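You operate a simulated robot arm through the tools that you are given. There is no shell and no other tool.

You are at the controls of a simulated robot arm. One attempt, no reset.

TASK
Glue the white rosette on the bare block and leave it clamped in the blue press till set.
Fine: glue all over the block's top with the blue brush, brush back; leave the yellow brush; slide in, yellow knob down to the green band. Set down upright: squat brush with blue handle.

Only the result counts: the job must be done as asked and must still hold three seconds after the hand-in. Knocking over, shifting, dropping, spilling or breaking anything else fails it.

THE ROBOT
A 7-joint arm with a two-finger parallel gripper, fixed in place. Base frame: the origin is at the foot of the arm, x ahead of it, y to its left, z up; the work surface is at about z = 0.95. Lengths are in m, angles in rad, forces in N, time in s.
With the tool pointing down near the work surface it reaches from about 0.26 to 0.68 m from the base axis. Its first joint turns from -1.152 to 1.152 rad. Payload 1.57 kg.
Tool frame: the origin (TCP) lies between the finger pads and is the grasp point; the fingertips stand 0.03 m ahead of it; z points along the fingers, y is the line along which they close. Largest opening 0.11 m; finger width 0.024, thickness 0.012; the body of the gripper, 0.048 by 0.112 m, starts 0.078 m behind the TCP.
Orientation is that of the tool frame in the base frame, as a unit quaternion [w, x, y, z]. With the fingers straight down and closing along the base's y, the tool's x points along the base's -x, its y along +y and its z along -z.

THE INTERFACE
- The arm moves only by the tool move_arm. Its argument "targets" is a list that holds one entry, the list of rows, each a list of 7 numbers: the shift along the base's x, y, z in m, then the turn, a rotation vector about the base's x, y, z in rad, then the finger opening in m, from 0 to 0.11. In form: [[[tx, ty, tz, wx, wy, wz, jaw], ...]]. A call has 1 to 20 rows; each row shifts and turns the commanded pose from where the row before left it. Each row takes 0.2 s and may step no farther than 0.05 m and 0.15 rad from the row before; otherwise, or with a gripper value out of range, the whole call is refused. A pose out of reach is approached as far as the arm can. The call stops where the force on the tool passes 60 N (or 10 N more than at its start, if that is more) or the arm is blocked; 0.2 s more then pass. Each finger travels about 0.108 m/s and halts on what it meets, pressing with about 29 N; the grip force reading is that of the motor and also rises with nothing between the fingers. The clock runs only during rows and for 0.2 s after the last one: add rows that do not move to give the fingers time. It gives the time, the measured TCP pose, the force on the tool (base axes), the opening and the grip force at its end, in the units of the frame above (readings bear some noise), with the torque about the TCP (base axes, N m) and any sound that the robot's microphone picked up.
- Cameras (640 x 400 px; columns grow to the right, rows downward): "scene" is fixed at [0.1648, -0.3804, 1.4166]; the picture's right is [0.79, -0.61, 0.00], its down [-0.20, -0.26, -0.94] and it looks along [0.58, 0.75, -0.33] (base axes); focal length 285 px, centre (320, 200). "wrist" rides on the gripper at [0.07, 0.016, -0.141] in the tool frame; the picture's right is [-0.23, 0.97, 0.00], its down [-0.85, -0.20, -0.48] and it looks along [-0.47, -0.11, 0.88] (tool axes); focal length 222 px, centre (320, 200). There is no depth. A picture from a camera that has moved, and an enlarged one, comes with that camera's place and axes in the base frame and with its lens. The place of the scene camera against the robot may be out by one fixed shift of up to 0.018 m in any direction.
- camera(camera): a new picture of that camera. The clock stands still meanwhile.
- inspect(camera, box): a new picture of the part [left, top, right, bottom] of that camera's present view, enlarged. The clock stands still meanwhile.
- sign_off(): hands the job in; it is judged then, once.

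Nothing tells you positions but the pictures and the camera data. Unless the task says otherwise, let go and move clear before handing in.

The tools are called after "Call:" as a command line: name --argument value ..., lists and objects as JSON in quotes. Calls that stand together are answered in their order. move_arm: Moves the arm, as the interface text tells. Its arguments: {"type":"object","properties":{"targets":{"type":"array","items":{"type":"array","items":{"type":"array","items":{"type":"number"}}}}},"required":["targets"]} The other tools are called the same way: camera (camera) takes a picture; inspect (camera, box) takes an enlarged picture of a part of a camera's view; sign_off () hands the job in.

At the start:

```text
t: 0.0
tool_pos: [0.3612, -0.0249, 1.333]
tool_rot: [0.001, -0.001, 1.0, 0.001]
wrist_force: [0.5, 0.5, 0.0]
moment: [0.0, -0.02, -0.01]
grip_width: 0.1101
finger_force: 0.0
```

scene: 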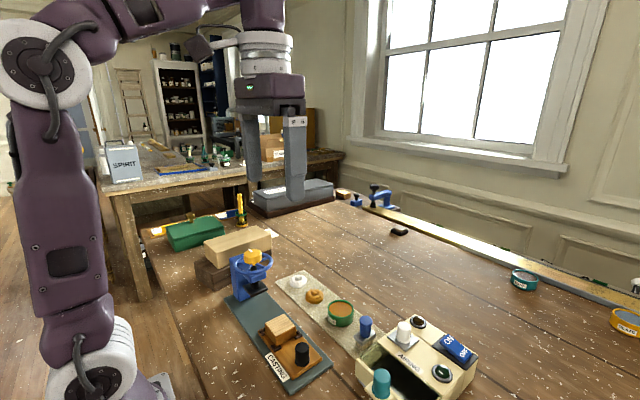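
wrist: 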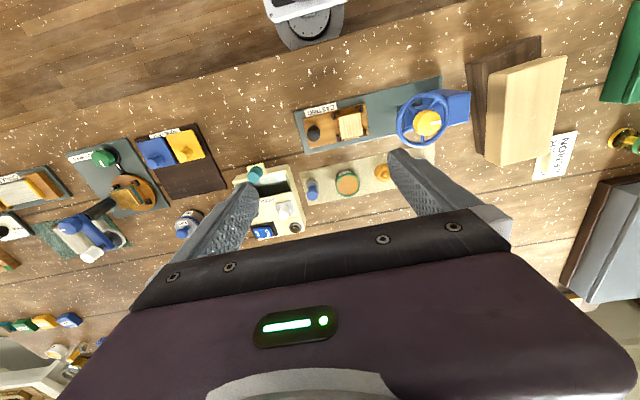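

I see a casting board with a block on a sled, a blue press with a yellow knob, and a tray with rosettes, a glue pot and a brush. I'll look closer before moving anything.

Call:
inspect --camera "scene" --box '[200, 230, 360, 330]'

Call:
inspect --camera "scene" --box '[220, 290, 380, 400]'

Call:
inspect --camera "scene" --box '[340, 290, 500, 400]'

Call:
inspect --camera "wrist" --box '[230, 60, 490, 240]'

Call:
inspect --camera "wrist" --box '[0, 110, 260, 290]'

```text
4.00 times, centred on (280, 280) of scene
camera zoom: at [0.1648, -0.3804, 1.4166], right [0.79, -0.61, 0.0], down [-0.2, -0.26, -0.94], along [0.58, 0.75, -0.33], focal length 1140 px, centre (480, -120)
```

zoom: 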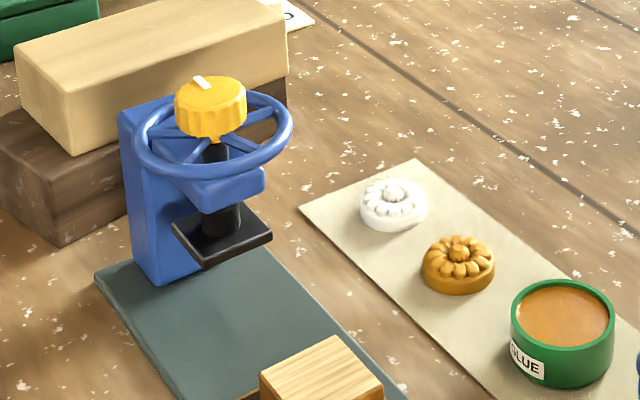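

```text
3.64 times, centred on (300, 345) of scene
camera zoom: at [0.1648, -0.3804, 1.4166], right [0.79, -0.61, 0.0], down [-0.2, -0.26, -0.94], along [0.58, 0.75, -0.33], focal length 1036 px, centre (393, -327)
```

zoom: 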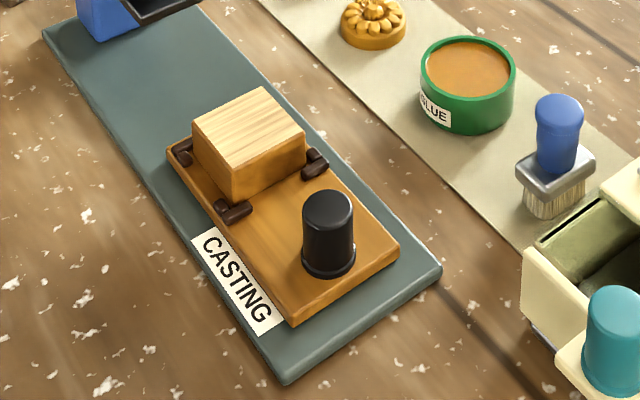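

```text
3.64 times, centred on (420, 345) of scene
camera zoom: at [0.1648, -0.3804, 1.4166], right [0.79, -0.61, 0.0], down [-0.2, -0.26, -0.94], along [0.58, 0.75, -0.33], focal length 1036 px, centre (-44, -327)
```

zoom: 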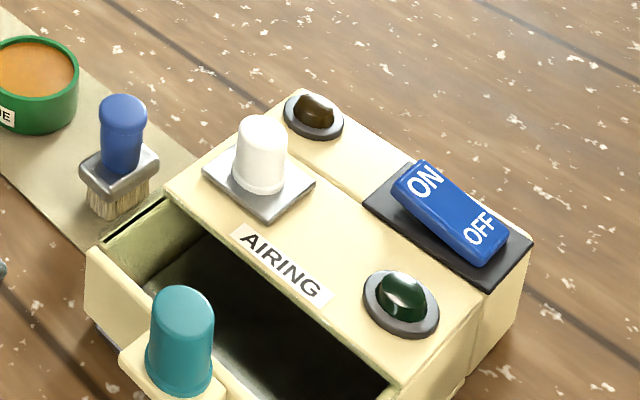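

```text
2.22 times, centred on (360, 150) of wrist
camera zoom: at [0.2907, -0.0071, 1.4744], right [0.23, 0.97, 0.0], down [0.85, -0.2, 0.48], along [0.47, -0.11, -0.88], focal length 494 px, centre (231, 311)
```

zoom: 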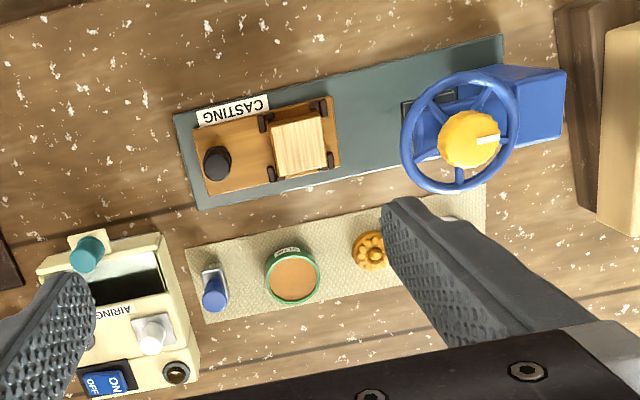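

```text
2.22 times, centred on (130, 200) of wrist
camera zoom: at [0.2907, -0.0071, 1.4744], right [0.23, 0.97, 0.0], down [0.85, -0.2, 0.48], along [0.47, -0.11, -0.88], focal length 494 px, centre (742, 200)
```

zoom: 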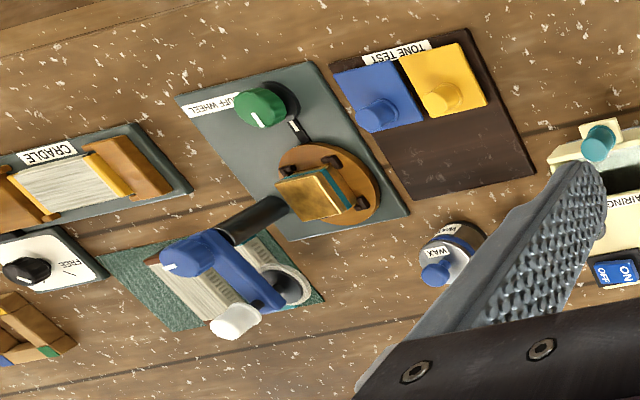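

The board lies roughly along y with the press at its +y end. The tray with rosettes, glue pot and blue brush runs parallel at x≈0.52. I'll zoom in on the press and move the wrist camera closer.

Call:
inspect --camera "scene" --box '[225, 240, 281, 305]'

Call:
inspect --camera "scene" --box '[150, 180, 250, 250]'

Call:
move_arm --targets '[[[-0.01, 0.03, -0.03, 0, 0, 0, 0.11], [-0.01, 0.03, -0.03, 0, 0, 0, 0.11], [-0.01, 0.03, -0.03, 0, 0, 0, 0.11]]]'

```text
6.15 times, centred on (253, 272) of scene
camera zoom: at [0.1648, -0.3804, 1.4166], right [0.79, -0.61, 0.0], down [-0.2, -0.26, -0.94], along [0.58, 0.75, -0.33], focal length 1754 px, centre (732, -246)
```

zoom: 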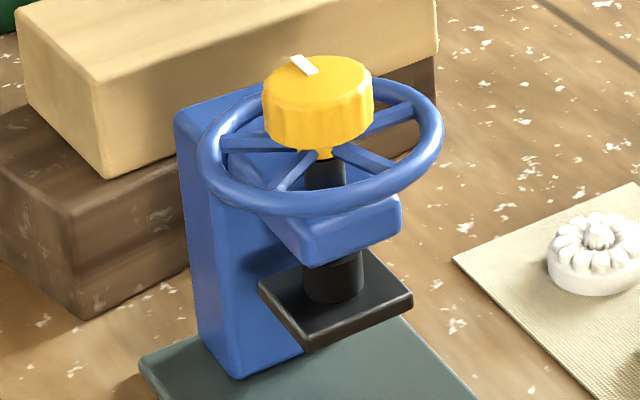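

```text
5.71 times, centred on (200, 215) of scene
camera zoom: at [0.1648, -0.3804, 1.4166], right [0.79, -0.61, 0.0], down [-0.2, -0.26, -0.94], along [0.58, 0.75, -0.33], focal length 1628 px, centre (1006, 114)
```

zoom: 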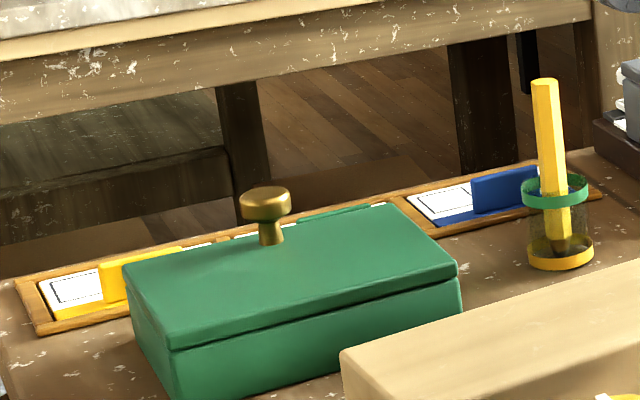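

```text
t: 0.8
tool_pos: [0.3307, 0.0686, 1.2426]
tool_rot: [0.001, -0.001, 1.0, -0.001]
wrist_force: [0.5, 0.4, -0.8]
moment: [-0.05, -0.04, 0.01]
grip_width: 0.1099
finger_force: 0.0
```

Moved closer; now looking at board, tray and press from the wrist camera.

Call:
camera --camera "wrist"

Call:
camera --camera "scene"

Call:
inspect --camera "wrist" --box '[200, 0, 400, 125]'

Call:
inspect --camera "wrist" --box '[360, 0, 560, 125]'

```text
taken
camera wrist: at [0.2611, 0.084, 1.3837], right [0.23, 0.97, 0.0], down [0.85, -0.2, 0.48], along [0.47, -0.11, -0.88], focal length 222 px, centre (320, 200)
```

wrist: 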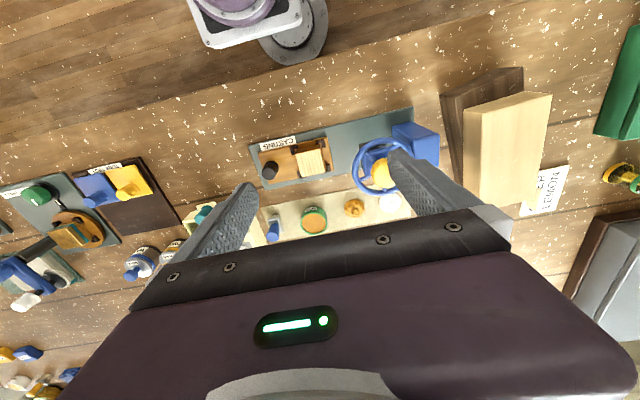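

```text
taken
```

scene: 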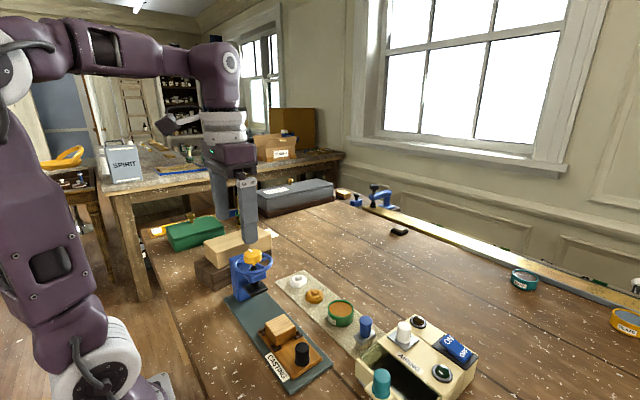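

```text
3.20 times, centred on (300, 62) of wrist
camera zoom: at [0.2611, 0.084, 1.3837], right [0.23, 0.97, 0.0], down [0.85, -0.2, 0.48], along [0.47, -0.11, -0.88], focal length 711 px, centre (384, 640)
```

zoom: 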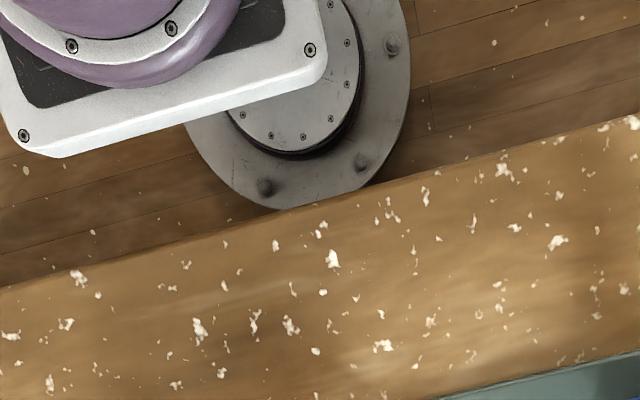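

```text
3.20 times, centred on (460, 62) of wrist
camera zoom: at [0.2611, 0.084, 1.3837], right [0.23, 0.97, 0.0], down [0.85, -0.2, 0.48], along [0.47, -0.11, -0.88], focal length 711 px, centre (-128, 640)
```

zoom: 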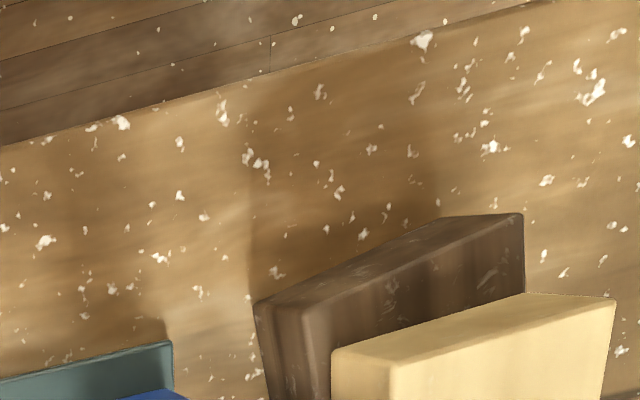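

Call:
inspect --camera "wrist" --box '[240, 110, 448, 240]'

Call:
inspect --camera "wrist" --box '[240, 130, 344, 195]'

Call:
inspect --camera "wrist" --box '[255, 180, 359, 245]'

Call:
inspect --camera "wrist" --box '[340, 110, 444, 220]'

Call:
inspect --camera "wrist" --box '[0, 150, 200, 300]'

```text
3.08 times, centred on (344, 175) of wrist
camera zoom: at [0.2611, 0.084, 1.3837], right [0.23, 0.97, 0.0], down [0.85, -0.2, 0.48], along [0.47, -0.11, -0.88], focal length 684 px, centre (246, 277)
```

zoom: 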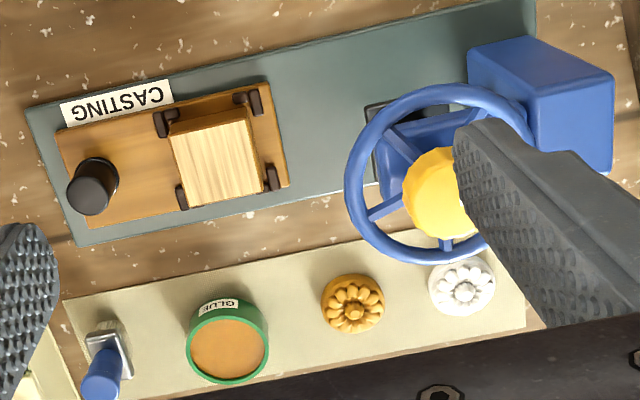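

```text
6.15 times, centred on (292, 162) of wrist
camera zoom: at [0.2611, 0.084, 1.3837], right [0.23, 0.97, 0.0], down [0.85, -0.2, 0.48], along [0.47, -0.11, -0.88], focal length 1367 px, centre (492, 431)
```

zoom: 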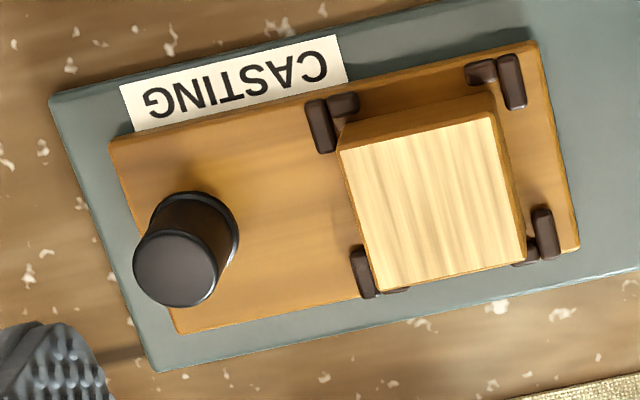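

```text
6.15 times, centred on (307, 212) of wrist
camera zoom: at [0.2611, 0.084, 1.3837], right [0.23, 0.97, 0.0], down [0.85, -0.2, 0.48], along [0.47, -0.11, -0.88], focal length 1367 px, centre (400, 123)
```

zoom: 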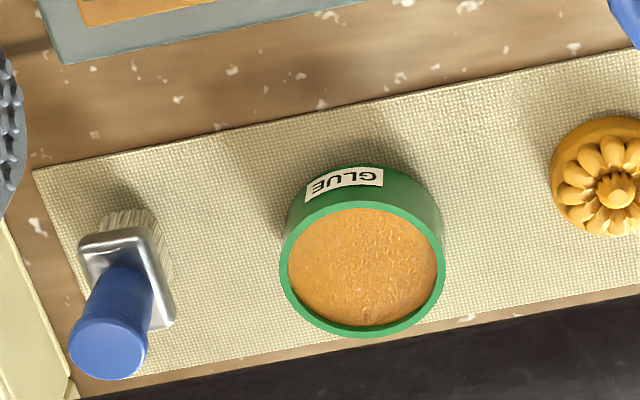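

```text
3.64 times, centred on (392, 165) of wrist
camera zoom: at [0.2611, 0.084, 1.3837], right [0.23, 0.97, 0.0], down [0.85, -0.2, 0.48], along [0.47, -0.11, -0.88], focal length 808 px, centre (58, 327)
```

zoom: 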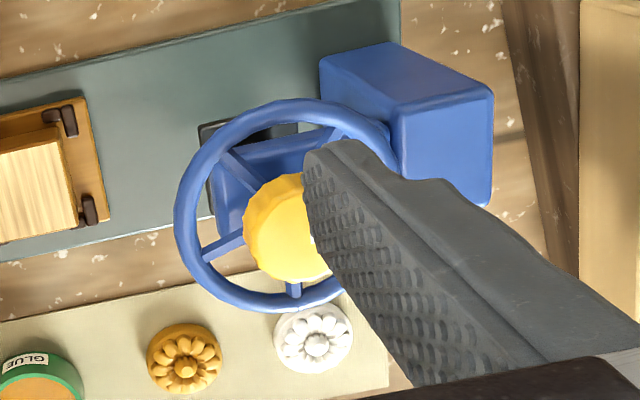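

```text
2.67 times, centred on (100, 225) of wrist
camera zoom: at [0.2611, 0.084, 1.3837], right [0.23, 0.97, 0.0], down [0.85, -0.2, 0.48], along [0.47, -0.11, -0.88], focal length 592 px, centre (907, 133)
```

zoom: 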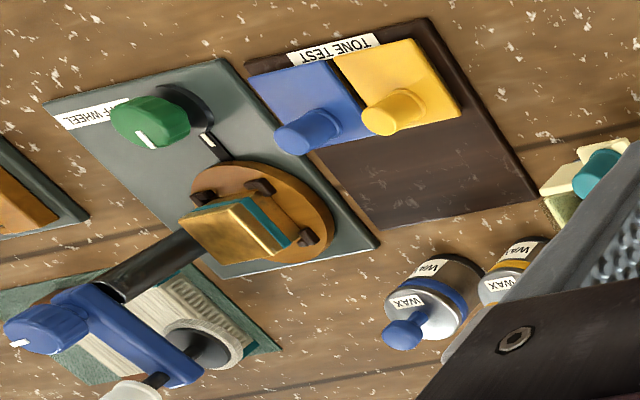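

I take the brush to be at about (0.52, -0.08), the pot at (0.53, 0.01) and the white rosette at (0.53, 0.18). The block top is near (0.39, 0.035, 0.99) and the press knob near (0.39, 0.144, 1.107). Next I turn the hand so the fingers close along x and hover over the brush.

Call:
move_arm --targets '[[[0.0172, -0.0133, -0.009, 0, 0, 0.1428, 0.06], [0.0172, -0.0133, -0.009, 0, 0, 0.1428, 0.06], [0.0172, -0.0133, -0.009, 0, 0, 0.1428, 0.06], [0.0172, -0.0133, -0.009, 0, 0, 0.1428, 0.06], [0.0172, -0.0133, -0.009, 0, 0, 0.1428, 0.06], [0.0172, -0.0133, -0.009, 0, 0, 0.1428, 0.06], [0.0172, -0.0133, -0.009, 0, 0, 0.1428, 0.06], [0.0172, -0.0133, -0.009, 0, 0, 0.1428, 0.06], [0.0172, -0.0133, -0.009, 0, 0, 0.1428, 0.06], [0.0172, -0.0133, -0.009, 0, 0, 0.1428, 0.06], [0.0172, -0.0133, -0.009, 0, 0, 0.1428, 0.06], [0, 0, 0, 0, 0, 0, 0.06]]]'

Call:
camera --camera "wrist"

Call:
camera --camera "scene"

```text
t: 3.4
tool_pos: [0.5202, -0.0816, 1.1443]
tool_rot: [-0.001, 0.708, -0.706, -0.001]
wrist_force: [0.3, 0.6, -0.1]
moment: [0.03, 0.02, -0.02]
grip_width: 0.0601
finger_force: 0.0
```

```text
taken
camera wrist: at [0.5046, -0.1503, 1.2856], right [-0.97, 0.22, 0.0], down [0.2, 0.85, 0.48], along [0.11, 0.47, -0.88], focal length 222 px, centre (320, 200)
```

wrist: 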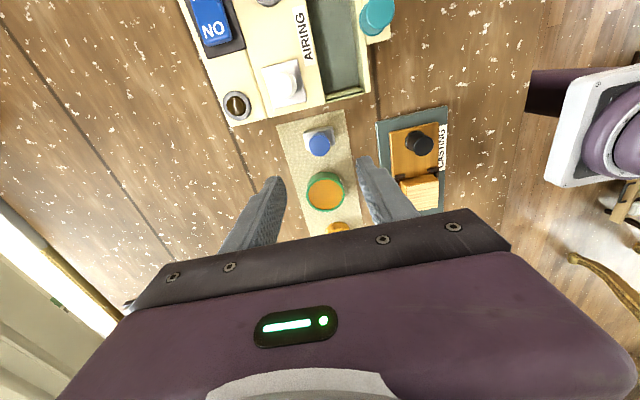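

```text
taken
```

scene: 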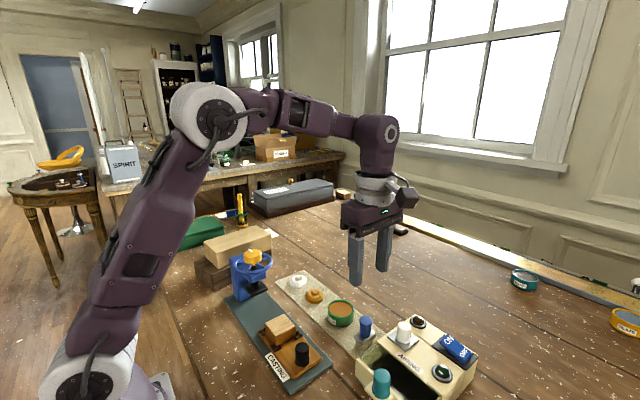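

Hovering over the brush; zooming for precise coordinates.

Call:
inspect --camera "wrist" --box '[270, 105, 366, 165]'

Call:
inspect --camera "wrist" --box '[280, 150, 376, 210]'

Call:
inspect --camera "wrist" --box '[360, 100, 464, 220]'

```text
6.67 times, centred on (318, 135) of wrist
camera zoom: at [0.5046, -0.1503, 1.2856], right [-0.97, 0.22, 0.0], down [0.2, 0.85, 0.48], along [0.11, 0.47, -0.88], focal length 1481 px, centre (333, 633)
```

zoom: 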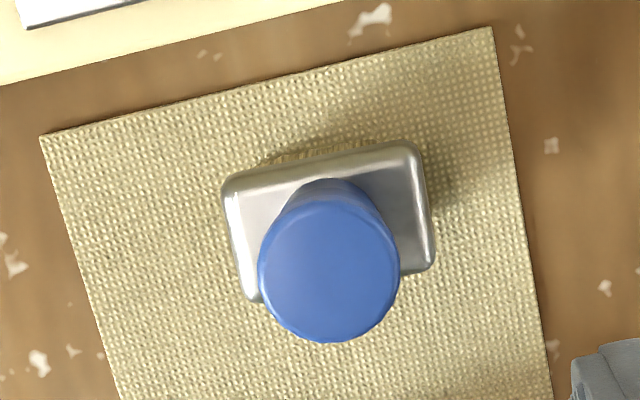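

```text
6.67 times, centred on (328, 180) of wrist
camera zoom: at [0.5046, -0.1503, 1.2856], right [-0.97, 0.22, 0.0], down [0.2, 0.85, 0.48], along [0.11, 0.47, -0.88], focal length 1481 px, centre (267, 333)
```

zoom: 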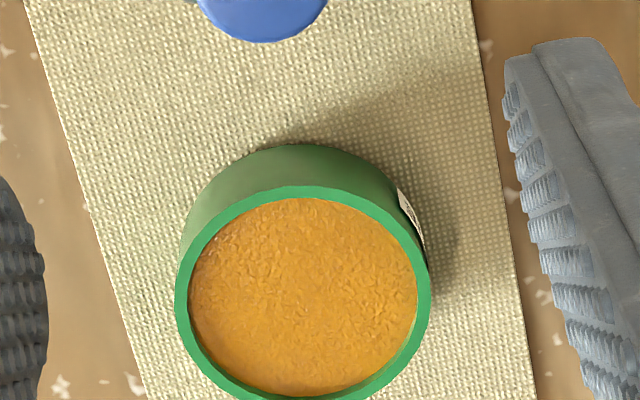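

```text
3.33 times, centred on (412, 160) of wrist
camera zoom: at [0.5046, -0.1503, 1.2856], right [-0.97, 0.22, 0.0], down [0.2, 0.85, 0.48], along [0.11, 0.47, -0.88], focal length 740 px, centre (13, 333)
```

zoom: 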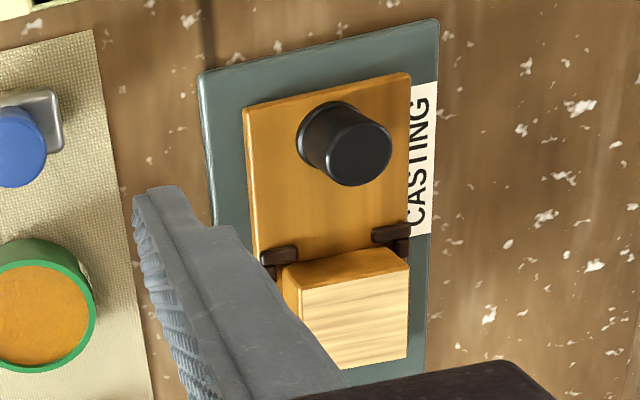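

The handle top is at about (0.522, -0.079, 1.015) and is 26 mm wide; the ferrule top is at z≈0.981. I lower the fingers so the tips stay just above the ferrule and grip.

Call:
move_arm --targets '[[[0.0008, 0.0013, -0.045, 0, 0, 0, 0.06], [0.0008, 0.0013, -0.045, 0, 0, 0, 0.06], [0, 0, -0.03, 0, 0, 0, 0.06], [0, 0, -0.009, 0, 0, 0, 0.06], [0, 0, 0, 0, 0, 0, 0.06]]]'

Call:
camera --camera "wrist"

Call:
inspect --camera "scene" --box '[330, 290, 410, 350]'

```text
t: 4.6
tool_pos: [0.5214, -0.0769, 1.0147]
tool_rot: [0.001, -0.707, 0.707, 0.001]
wrist_force: [-0.2, -0.5, 0.1]
moment: [0.0, 0.04, -0.01]
grip_width: 0.0602
finger_force: 0.2
```

```text
taken
camera wrist: at [0.5055, -0.1467, 1.1558], right [-0.97, 0.23, 0.0], down [0.2, 0.85, 0.48], along [0.11, 0.47, -0.88], focal length 222 px, centre (320, 200)
```

wrist: 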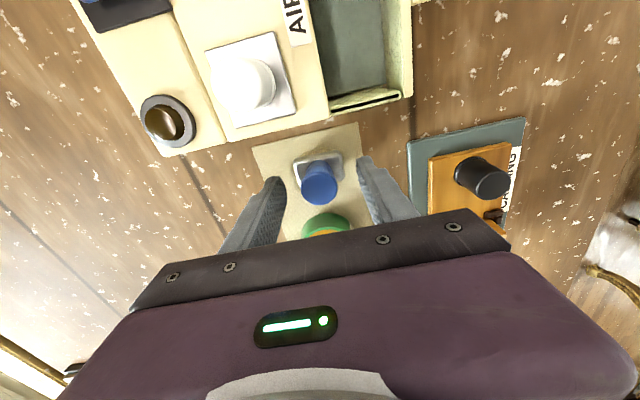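

```text
6.67 times, centred on (370, 320) of scene
camera zoom: at [0.1648, -0.3804, 1.4166], right [0.79, -0.61, 0.0], down [-0.2, -0.26, -0.94], along [0.58, 0.75, -0.33], focal length 1900 px, centre (-13, -600)
```

zoom: 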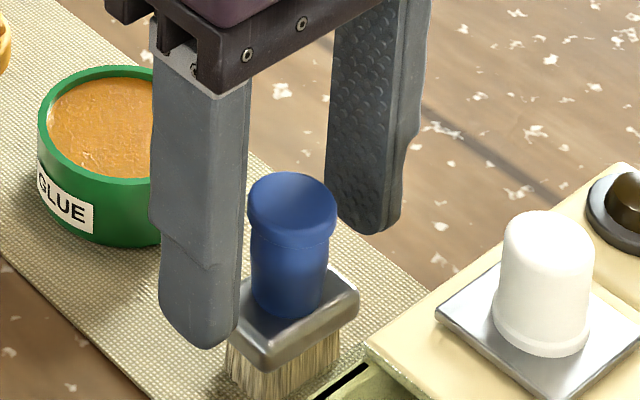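

Fingers straddle the handle cleanly; closing.

Call:
move_arm --targets '[[[0, -0.0015, 0, 0, 0, 0, 0.06], [0, 0, 0, 0, 0, 0, 0.035], [0, 0, 0, 0, 0, 0, 0.02], [0, 0, 0, 0, 0, 0, 0.01], [0, 0, 0, 0, 0, 0, 0.01]]]'

Call:
camera --camera "wrist"

Call:
inspect --camera "scene" --box '[330, 290, 410, 350]'

```text
t: 5.8
tool_pos: [0.5209, -0.0787, 1.0147]
tool_rot: [0.001, -0.707, 0.707, 0.001]
wrist_force: [0.7, 0.5, 0.3]
moment: [-0.05, 0.1, 0.0]
grip_width: 0.0228
finger_force: 29.4
```

```text
taken
camera wrist: at [0.5055, -0.1482, 1.1562], right [-0.97, 0.23, 0.0], down [0.2, 0.85, 0.48], along [0.11, 0.47, -0.88], focal length 222 px, centre (320, 200)
```

wrist: 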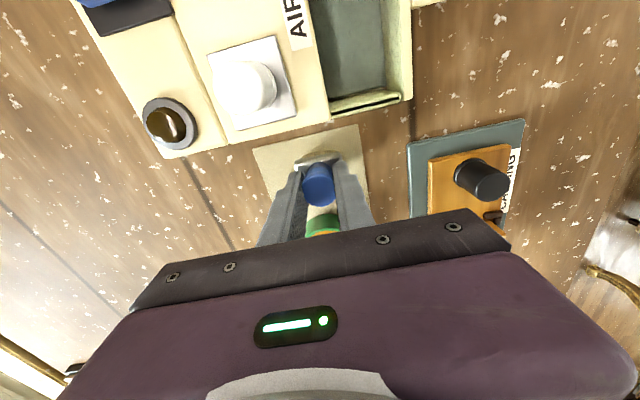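

```text
6.67 times, centred on (370, 320) of scene
camera zoom: at [0.1648, -0.3804, 1.4166], right [0.79, -0.61, 0.0], down [-0.2, -0.26, -0.94], along [0.58, 0.75, -0.33], focal length 1900 px, centre (-13, -600)
```

zoom: 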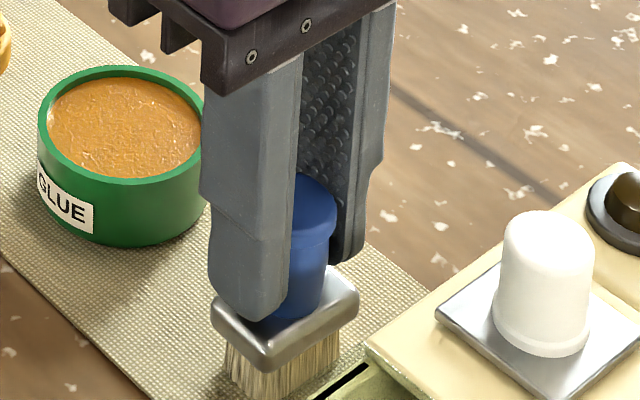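

Brush held. I lift it, carry it over the pot and look before dipping.

Call:
move_arm --targets '[[[0, 0, 0.025, 0, 0, 0, 0.01], [0, 0, 0.03, 0, 0, 0, 0.01], [0.0037, 0.0285, 0, 0, 0, 0, 0.01], [0.0037, 0.0285, 0, 0, 0, 0, 0.01], [0.0037, 0.0285, 0, 0, 0, 0, 0.01], [0, 0, 0, 0, 0, 0, 0.01]]]'

Call:
camera --camera "wrist"

Call:
inspect --camera "scene" --box '[300, 270, 380, 330]'

Call:
inspect --camera "wrist" --box '[270, 140, 366, 240]'

```text
t: 7.2
tool_pos: [0.532, 0.0049, 1.0707]
tool_rot: [0.001, -0.707, 0.707, 0.0]
wrist_force: [-0.1, -0.8, -0.9]
moment: [0.0, -0.04, -0.05]
grip_width: 0.0227
finger_force: 29.1
```

```text
taken
camera wrist: at [0.5165, -0.0636, 1.212], right [-0.97, 0.23, 0.0], down [0.2, 0.85, 0.48], along [0.11, 0.47, -0.88], focal length 222 px, centre (320, 200)
```

wrist: 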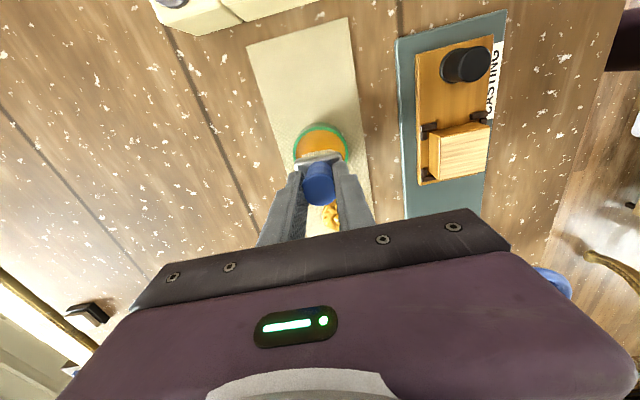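

```text
6.67 times, centred on (340, 300) of scene
camera zoom: at [0.1648, -0.3804, 1.4166], right [0.79, -0.61, 0.0], down [-0.2, -0.26, -0.94], along [0.58, 0.75, -0.33], focal length 1900 px, centre (187, -467)
```

zoom: 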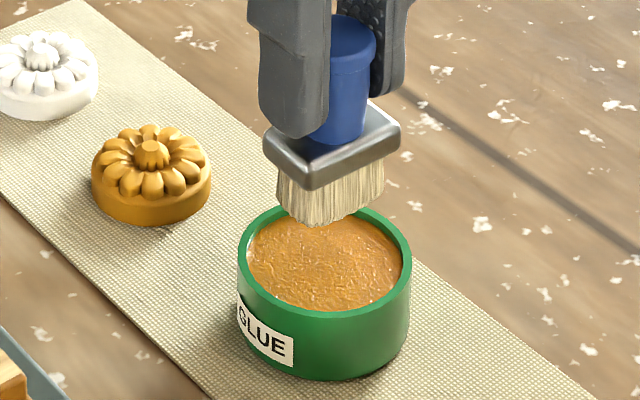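

```text
4.00 times, centred on (318, 190) of wrist
camera zoom: at [0.5165, -0.0636, 1.212], right [-0.97, 0.23, 0.0], down [0.2, 0.85, 0.48], along [0.11, 0.47, -0.88], focal length 888 px, centre (328, 240)
```

zoom: 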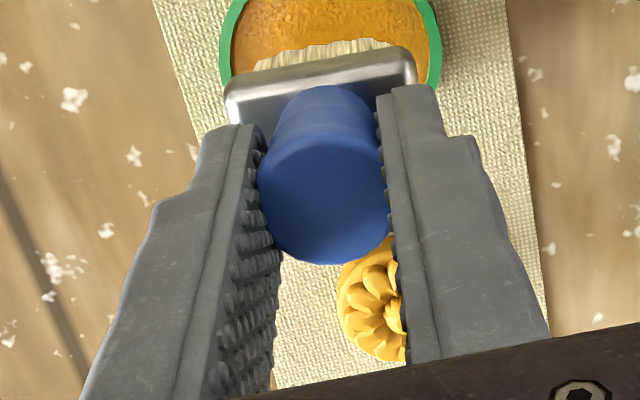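

Brush is over the pot centre; dipping about 40 mm down, watching force.

Call:
move_arm --targets '[[[0, 0.001, -0.02, 0, 0, 0, 0.01], [0, 0.0005, -0.012, 0, 0, 0, 0.01], [0, 0, -0.008, 0, 0, 0, 0.01], [0, 0, 0, 0, 0, 0, 0.01]]]'

Call:
inspect --camera "scene" --box '[300, 270, 380, 330]'

```text
t: 8.0
tool_pos: [0.5334, 0.0073, 1.0385]
tool_rot: [-0.004, 0.707, -0.707, 0.004]
wrist_force: [-4.8, 0.1, 21.2]
moment: [0.08, 0.71, 0.01]
grip_width: 0.0224
finger_force: 29.0
stopped in row 3: the force on the tool passed its limit at 78 N (the readings are from after the stop); the commanded pose is now the measured one
```

```text
6.67 times, centred on (340, 300) of scene
camera zoom: at [0.1643, -0.3804, 1.4167], right [0.79, -0.61, 0.0], down [-0.2, -0.26, -0.94], along [0.58, 0.75, -0.33], focal length 1900 px, centre (187, -467)
```

zoom: 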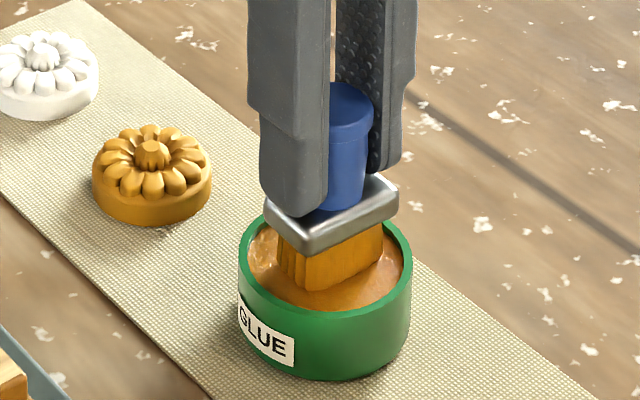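

The bristles turned amber, so they are loaded; the glue body is firm, so I lift straight off and check the brush.

Call:
move_arm --targets '[[[0, 0, 0.015, 0, 0, 0, 0.01], [0, 0, 0.035, 0, 0, 0, 0.01], [0, 0, 0.03, 0, 0, 0, 0.01], [0, 0, 0, 0, 0, 0, 0.01]]]'

Call:
inspect --camera "scene" --box '[300, 250, 380, 330]'

Call:
inspect --camera "scene" --box '[240, 300, 336, 390]'

Call:
inspect --camera "wrist" --box '[270, 120, 366, 220]'

Call:
camera --camera "wrist"

```text
t: 9.0
tool_pos: [0.5343, 0.0069, 1.117]
tool_rot: [-0.004, 0.708, -0.707, 0.004]
wrist_force: [-0.1, -0.4, -0.2]
moment: [0.0, -0.02, 0.02]
grip_width: 0.0228
finger_force: 29.1
```

```text
5.00 times, centred on (340, 290) of scene
camera zoom: at [0.1648, -0.3804, 1.4166], right [0.79, -0.61, 0.0], down [-0.2, -0.26, -0.94], along [0.58, 0.75, -0.33], focal length 1425 px, centre (220, -250)
```

zoom: 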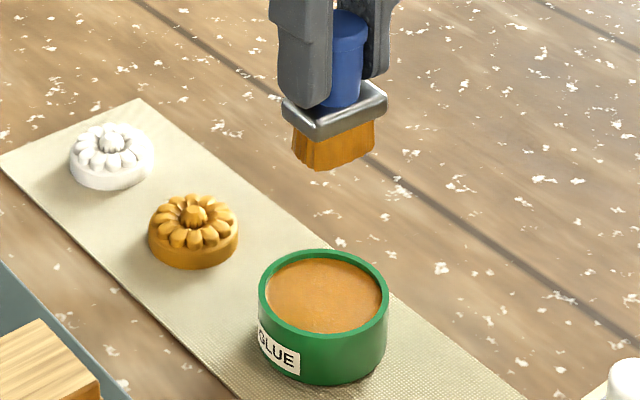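

```text
4.44 times, centred on (288, 345) of scene
camera zoom: at [0.1648, -0.3804, 1.4166], right [0.79, -0.61, 0.0], down [-0.2, -0.26, -0.94], along [0.58, 0.75, -0.33], focal length 1266 px, centre (462, -444)
```

zoom: 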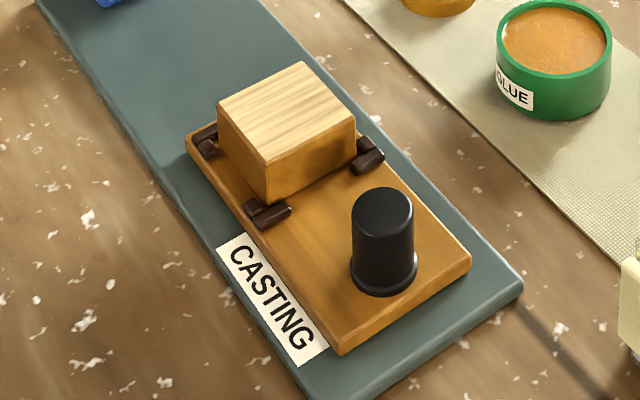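

```text
4.00 times, centred on (318, 170) of wrist
camera zoom: at [0.5174, -0.0621, 1.2583], right [-0.97, 0.23, -0.01], down [0.19, 0.86, 0.48], along [0.12, 0.47, -0.88], focal length 888 px, centre (328, 320)
```

zoom: 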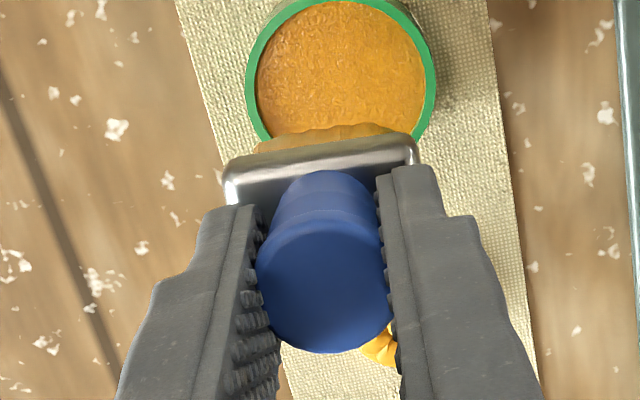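

```text
taken
camera wrist: at [0.5174, -0.0621, 1.2583], right [-0.97, 0.23, -0.01], down [0.19, 0.86, 0.48], along [0.12, 0.47, -0.88], focal length 222 px, centre (320, 200)
```

wrist: 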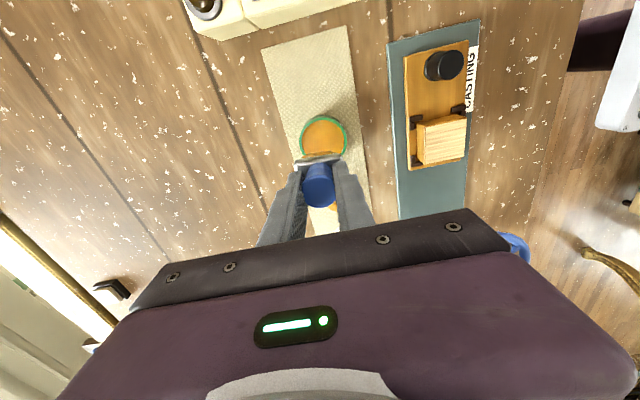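

Brush is loaded and the pot undisturbed. I zoom in on the block to fix its top's corners before painting.

Call:
inspect --camera "wrist" --box '[390, 30, 486, 180]'

Call:
inspect --camera "wrist" --box '[400, 100, 480, 175]'

```text
2.67 times, centred on (438, 105) of wrist
camera zoom: at [0.5174, -0.0621, 1.2583], right [-0.97, 0.23, -0.01], down [0.19, 0.86, 0.48], along [0.12, 0.47, -0.88], focal length 592 px, centre (5, 453)
```

zoom: 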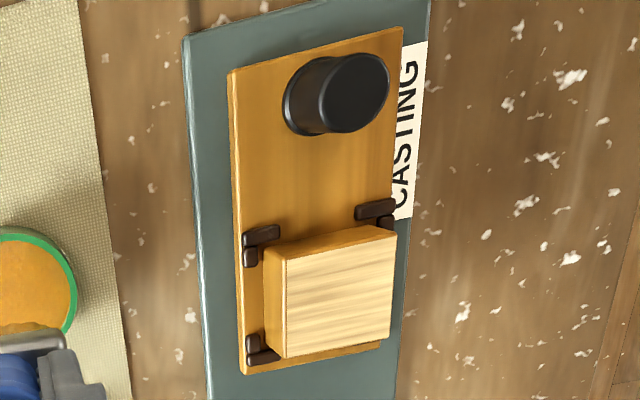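

```text
5.33 times, centred on (440, 138) of wrist
camera zoom: at [0.5174, -0.0621, 1.2583], right [-0.97, 0.23, -0.01], down [0.19, 0.86, 0.48], along [0.12, 0.47, -0.88], focal length 1185 px, centre (-320, 533)
```

zoom: 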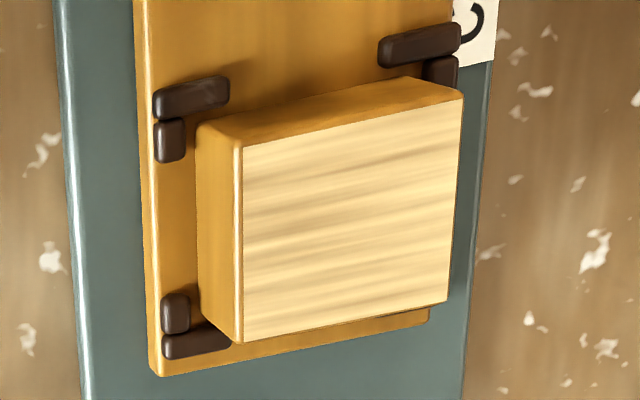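

The block top is 46 mm square with its centre at (0.391, 0.037, 0.993), square with the axes. I bring the brush over it, correcting a slight tilt, and approach in small steps.

Call:
move_arm --targets '[[[-0.0358, 0.0076, 0, 0, 0.0113, 0, 0.01], [-0.0358, 0.0076, 0, 0, 0, 0, 0.01], [-0.0358, 0.0076, -0.01, 0, 0, 0, 0.01], [-0.0358, 0.0076, -0.02, 0, 0, 0, 0.01], [0, 0, -0.02, 0, 0, 0, 0.01], [0, 0, -0.005, 0, 0, 0, 0.01], [0, 0, 0, 0, 0, 0, 0.01]]]'

Call:
inspect --camera "scene" --box '[230, 280, 326, 370]'

Call:
camera --camera "wrist"

```text
t: 10.6
tool_pos: [0.3895, 0.0362, 1.0615]
tool_rot: [0.0, 0.708, -0.706, 0.0]
wrist_force: [-0.8, 0.3, -0.7]
moment: [0.01, 0.01, 0.0]
grip_width: 0.0225
finger_force: 28.9
```

```text
4.44 times, centred on (278, 325) of scene
camera zoom: at [0.1648, -0.3804, 1.4166], right [0.79, -0.61, 0.0], down [-0.2, -0.26, -0.94], along [0.58, 0.75, -0.33], focal length 1266 px, centre (507, -356)
```

zoom: 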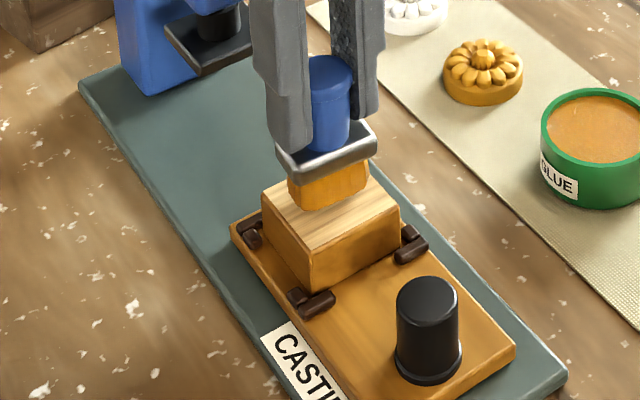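

```text
taken
camera wrist: at [0.3755, -0.0316, 1.2028], right [-0.97, 0.23, 0.0], down [0.2, 0.86, 0.48], along [0.11, 0.47, -0.88], focal length 222 px, centre (320, 200)
```

wrist: 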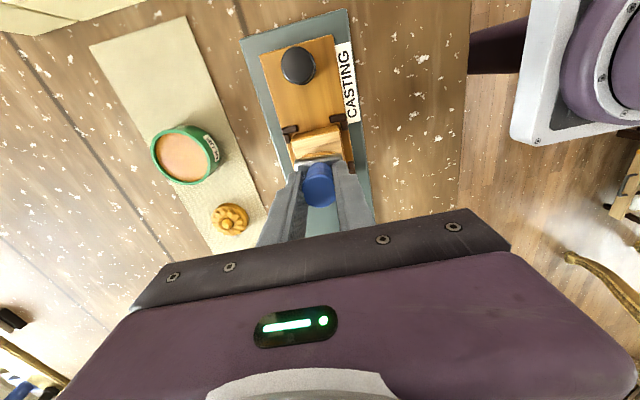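

Now lowering gently to first contact.

Call:
move_arm --targets '[[[0.0, 0, -0.004, 0, 0, 0, 0.01], [0, 0, -0.0015, 0, 0, 0, 0.01], [0, 0, 0, 0, 0, 0, 0.01]]]'

Call:
inspect --camera "scene" --box '[246, 290, 310, 350]'

```text
t: 11.4
tool_pos: [0.3903, 0.0377, 1.0568]
tool_rot: [0.0, 0.708, -0.706, -0.001]
wrist_force: [-0.6, -0.7, 4.6]
moment: [-0.03, -0.02, 0.04]
grip_width: 0.0223
finger_force: 29.1
```

```text
6.67 times, centred on (278, 320) of scene
camera zoom: at [0.1647, -0.3805, 1.4166], right [0.79, -0.61, 0.0], down [-0.2, -0.26, -0.94], along [0.58, 0.75, -0.33], focal length 1900 px, centre (600, -600)
```

zoom: 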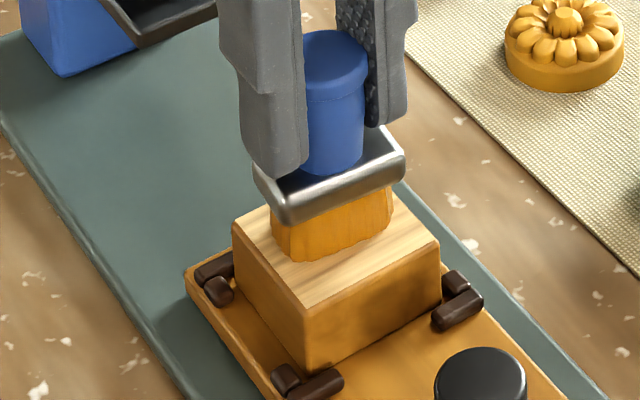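

Light contact at about 5 N. I make a small first stroke along x and check for glue and for any sled movement.

Call:
move_arm --targets '[[[0.005, 0, 0, 0, 0, 0, 0.01], [0.004, 0, 0, 0, 0, 0, 0.01], [-0.006, 0, 0, 0, 0, 0, 0.01], [-0.006, 0, 0, 0, 0, 0, 0.01], [-0.006, 0, 0, 0, 0, 0, 0.01], [0, 0, 0, 0, 0, 0, 0.01]]]'

Call:
inspect --camera "scene" --box '[246, 290, 310, 350]'

```text
t: 12.8
tool_pos: [0.3811, 0.0371, 1.0568]
tool_rot: [0.001, 0.708, -0.707, -0.001]
wrist_force: [-0.4, 0.2, 0.4]
moment: [-0.01, -0.01, 0.01]
grip_width: 0.0224
finger_force: 28.5
```

```text
6.67 times, centred on (278, 320) of scene
camera zoom: at [0.1648, -0.3804, 1.4166], right [0.79, -0.61, 0.0], down [-0.2, -0.26, -0.94], along [0.58, 0.75, -0.33], focal length 1900 px, centre (600, -600)
```

zoom: 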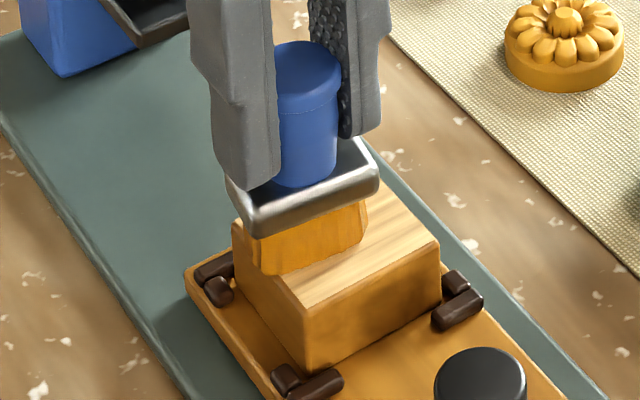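

The sled did not move but I see no glue mark, and contact has lightened. I press 1.5 mm lower and stroke again.

Call:
move_arm --targets '[[[0, 0, -0.0015, 0, 0, 0, 0.01], [0.006, 0, 0, 0, 0, 0, 0.01], [0.006, 0, 0, 0, 0, 0, 0.01], [0.006, 0, 0, 0, 0, 0, 0.01], [0, 0, 0, 0, 0, 0, 0.01]]]'

Call:
inspect --camera "scene" --box '[246, 290, 310, 350]'

```text
t: 14.0
tool_pos: [0.4004, 0.0374, 1.0555]
tool_rot: [0.0, 0.708, -0.706, 0.0]
wrist_force: [-5.1, 0.6, 12.9]
moment: [0.02, 0.33, 0.04]
grip_width: 0.0224
finger_force: 29.3
```

```text
6.67 times, centred on (278, 320) of scene
camera zoom: at [0.1645, -0.3804, 1.4167], right [0.79, -0.61, 0.0], down [-0.2, -0.26, -0.94], along [0.58, 0.75, -0.33], focal length 1900 px, centre (600, -600)
```

zoom: 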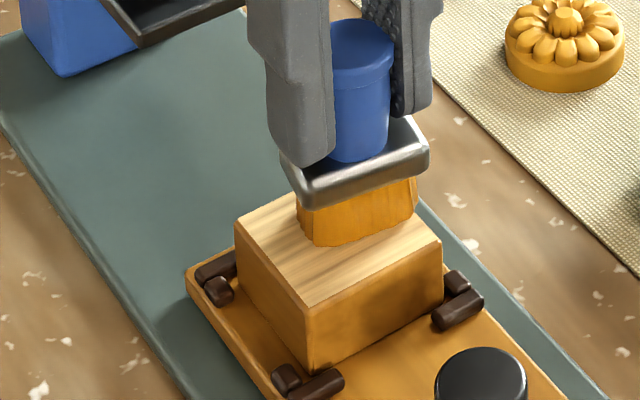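

Force 13 N but still no visible trail; I lift and look closely at the block top.

Call:
move_arm --targets '[[[0, 0, 0.02, 0, 0, 0, 0.01], [-0.01, 0, 0.03, 0, 0, 0, 0.01], [0, 0.0, 0.03, 0, 0, 0, 0.01], [0, 0, 0, 0, 0, 0, 0.01]]]'

Call:
inspect --camera "scene" --box '[256, 300, 304, 345]'

Call:
inspect --camera "scene" --box '[240, 230, 320, 310]'

Call:
inspect --camera "wrist" --box '[280, 100, 360, 180]'

```text
t: 15.0
tool_pos: [0.39, 0.0378, 1.135]
tool_rot: [0.001, 0.708, -0.706, 0.0]
wrist_force: [1.2, 0.1, -1.5]
moment: [0.03, -0.04, -0.01]
grip_width: 0.0221
finger_force: 28.7
```

```text
8.89 times, centred on (280, 322) of scene
camera zoom: at [0.1648, -0.3804, 1.4166], right [0.79, -0.61, 0.0], down [-0.2, -0.26, -0.94], along [0.58, 0.75, -0.33], focal length 2533 px, centre (676, -889)
```

zoom: 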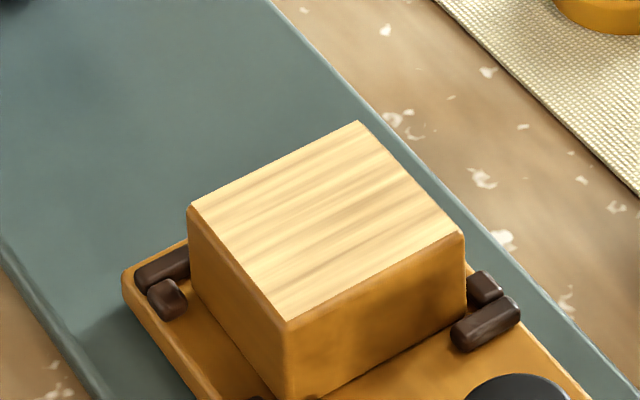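

```text
5.00 times, centred on (280, 270) of scene
camera zoom: at [0.1648, -0.3804, 1.4166], right [0.79, -0.61, 0.0], down [-0.2, -0.26, -0.94], along [0.58, 0.75, -0.33], focal length 1425 px, centre (520, -150)
```

zoom: 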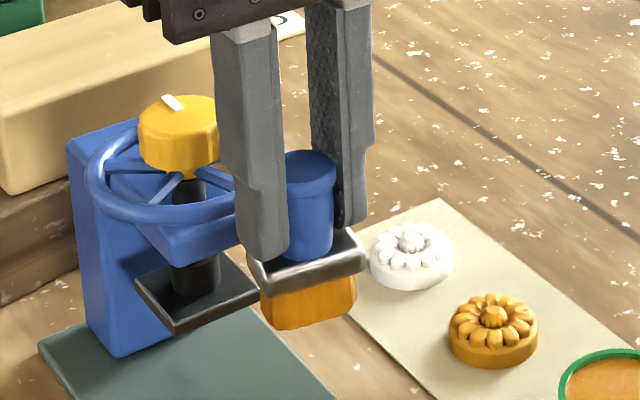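

```text
5.00 times, centred on (320, 140) of wrist
camera zoom: at [0.3749, -0.031, 1.2769], right [-0.97, 0.23, 0.0], down [0.2, 0.86, 0.48], along [0.11, 0.47, -0.88], focal length 1111 px, centre (320, 500)
```

zoom: 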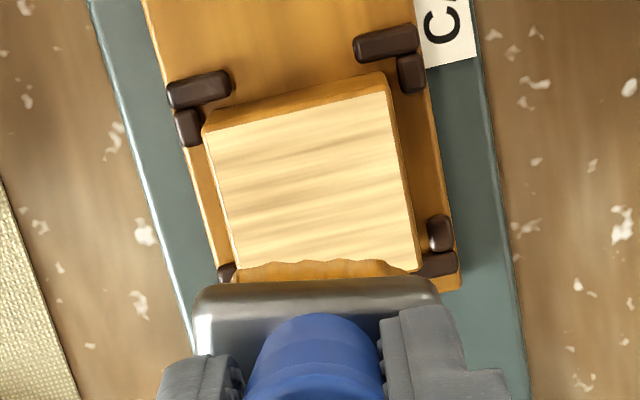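

No glue mark yet. I'll try firmer, longer x strokes in three lanes across the top.

Call:
move_arm --targets '[[[-0.01, -0.014, -0.04, 0, 0, 0, 0.01], [0, 0, -0.035, 0, 0, 0, 0.01], [0, 0, -0.005, 0, 0, 0, 0.01], [0.0075, 0, 0, 0, 0, 0, 0.01], [0.0075, 0, 0, 0, 0, 0, 0.01], [0.0075, 0, 0, 0, 0, 0, 0.01], [0, 0.007, 0, 0, 0, 0, 0.01], [0, 0.007, 0, 0, 0, 0, 0.01], [-0.0075, 0, 0, 0, 0, 0, 0.01], [-0.0075, 0, 0, 0, 0, 0, 0.01], [-0.0075, 0, 0, 0, 0, 0, 0.01]]]'

Call:
inspect --camera "scene" --box '[246, 290, 310, 350]'

```text
t: 17.4
tool_pos: [0.3808, 0.0386, 1.0552]
tool_rot: [0.0, 0.708, -0.707, 0.0]
wrist_force: [5.0, 0.5, 10.2]
moment: [0.02, -0.28, 0.0]
grip_width: 0.0223
finger_force: 29.3
```

```text
6.67 times, centred on (278, 320) of scene
camera zoom: at [0.1648, -0.3805, 1.4166], right [0.79, -0.61, 0.0], down [-0.2, -0.26, -0.94], along [0.58, 0.75, -0.33], focal length 1900 px, centre (600, -600)
```

zoom: 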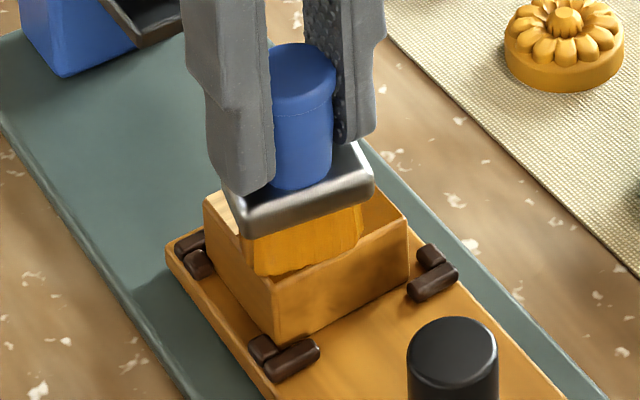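

Glue now shows as amber on the block, though the y step dragged the sled about 15 mm along its track. I lift and check coverage.

Call:
move_arm --targets '[[[0, 0, 0.03, 0, 0, 0, 0.01], [0.01, 0, 0.04, 0, 0, 0, 0.01], [0, 0, 0, 0, 0, 0, 0.01]]]'

Call:
inspect --camera "scene" --box '[246, 290, 310, 345]'

Call:
inspect --camera "wrist" --box '[260, 80, 380, 180]'

Call:
camera --camera "wrist"

```text
t: 18.2
tool_pos: [0.3901, 0.0377, 1.1248]
tool_rot: [0.001, 0.708, -0.706, 0.0]
wrist_force: [0.1, 0.4, -0.3]
moment: [-0.01, 0.0, 0.01]
grip_width: 0.0223
finger_force: 29.2
```

```text
7.27 times, centred on (278, 318) of scene
camera zoom: at [0.1648, -0.3804, 1.4166], right [0.79, -0.61, 0.0], down [-0.2, -0.26, -0.94], along [0.58, 0.75, -0.33], focal length 2072 px, centre (626, -654)
```

zoom: 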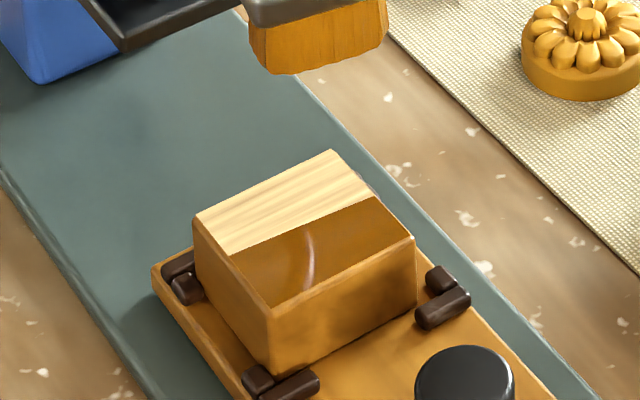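

```text
4.00 times, centred on (320, 130) of wrist
camera zoom: at [0.3747, -0.0309, 1.2671], right [-0.97, 0.23, 0.0], down [0.2, 0.86, 0.48], along [0.11, 0.47, -0.88], focal length 888 px, centre (320, 480)
```

zoom: 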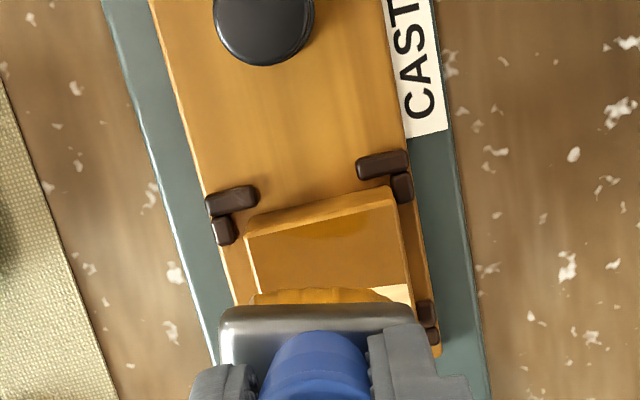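

```text
taken
camera wrist: at [0.3747, -0.0309, 1.2671], right [-0.97, 0.23, 0.0], down [0.2, 0.86, 0.48], along [0.11, 0.47, -0.88], focal length 222 px, centre (320, 200)
```

wrist: 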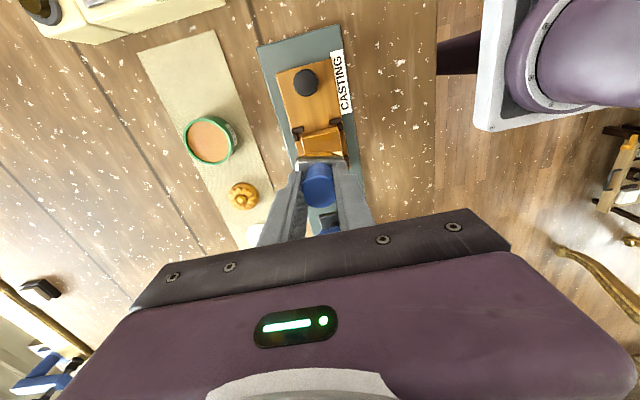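

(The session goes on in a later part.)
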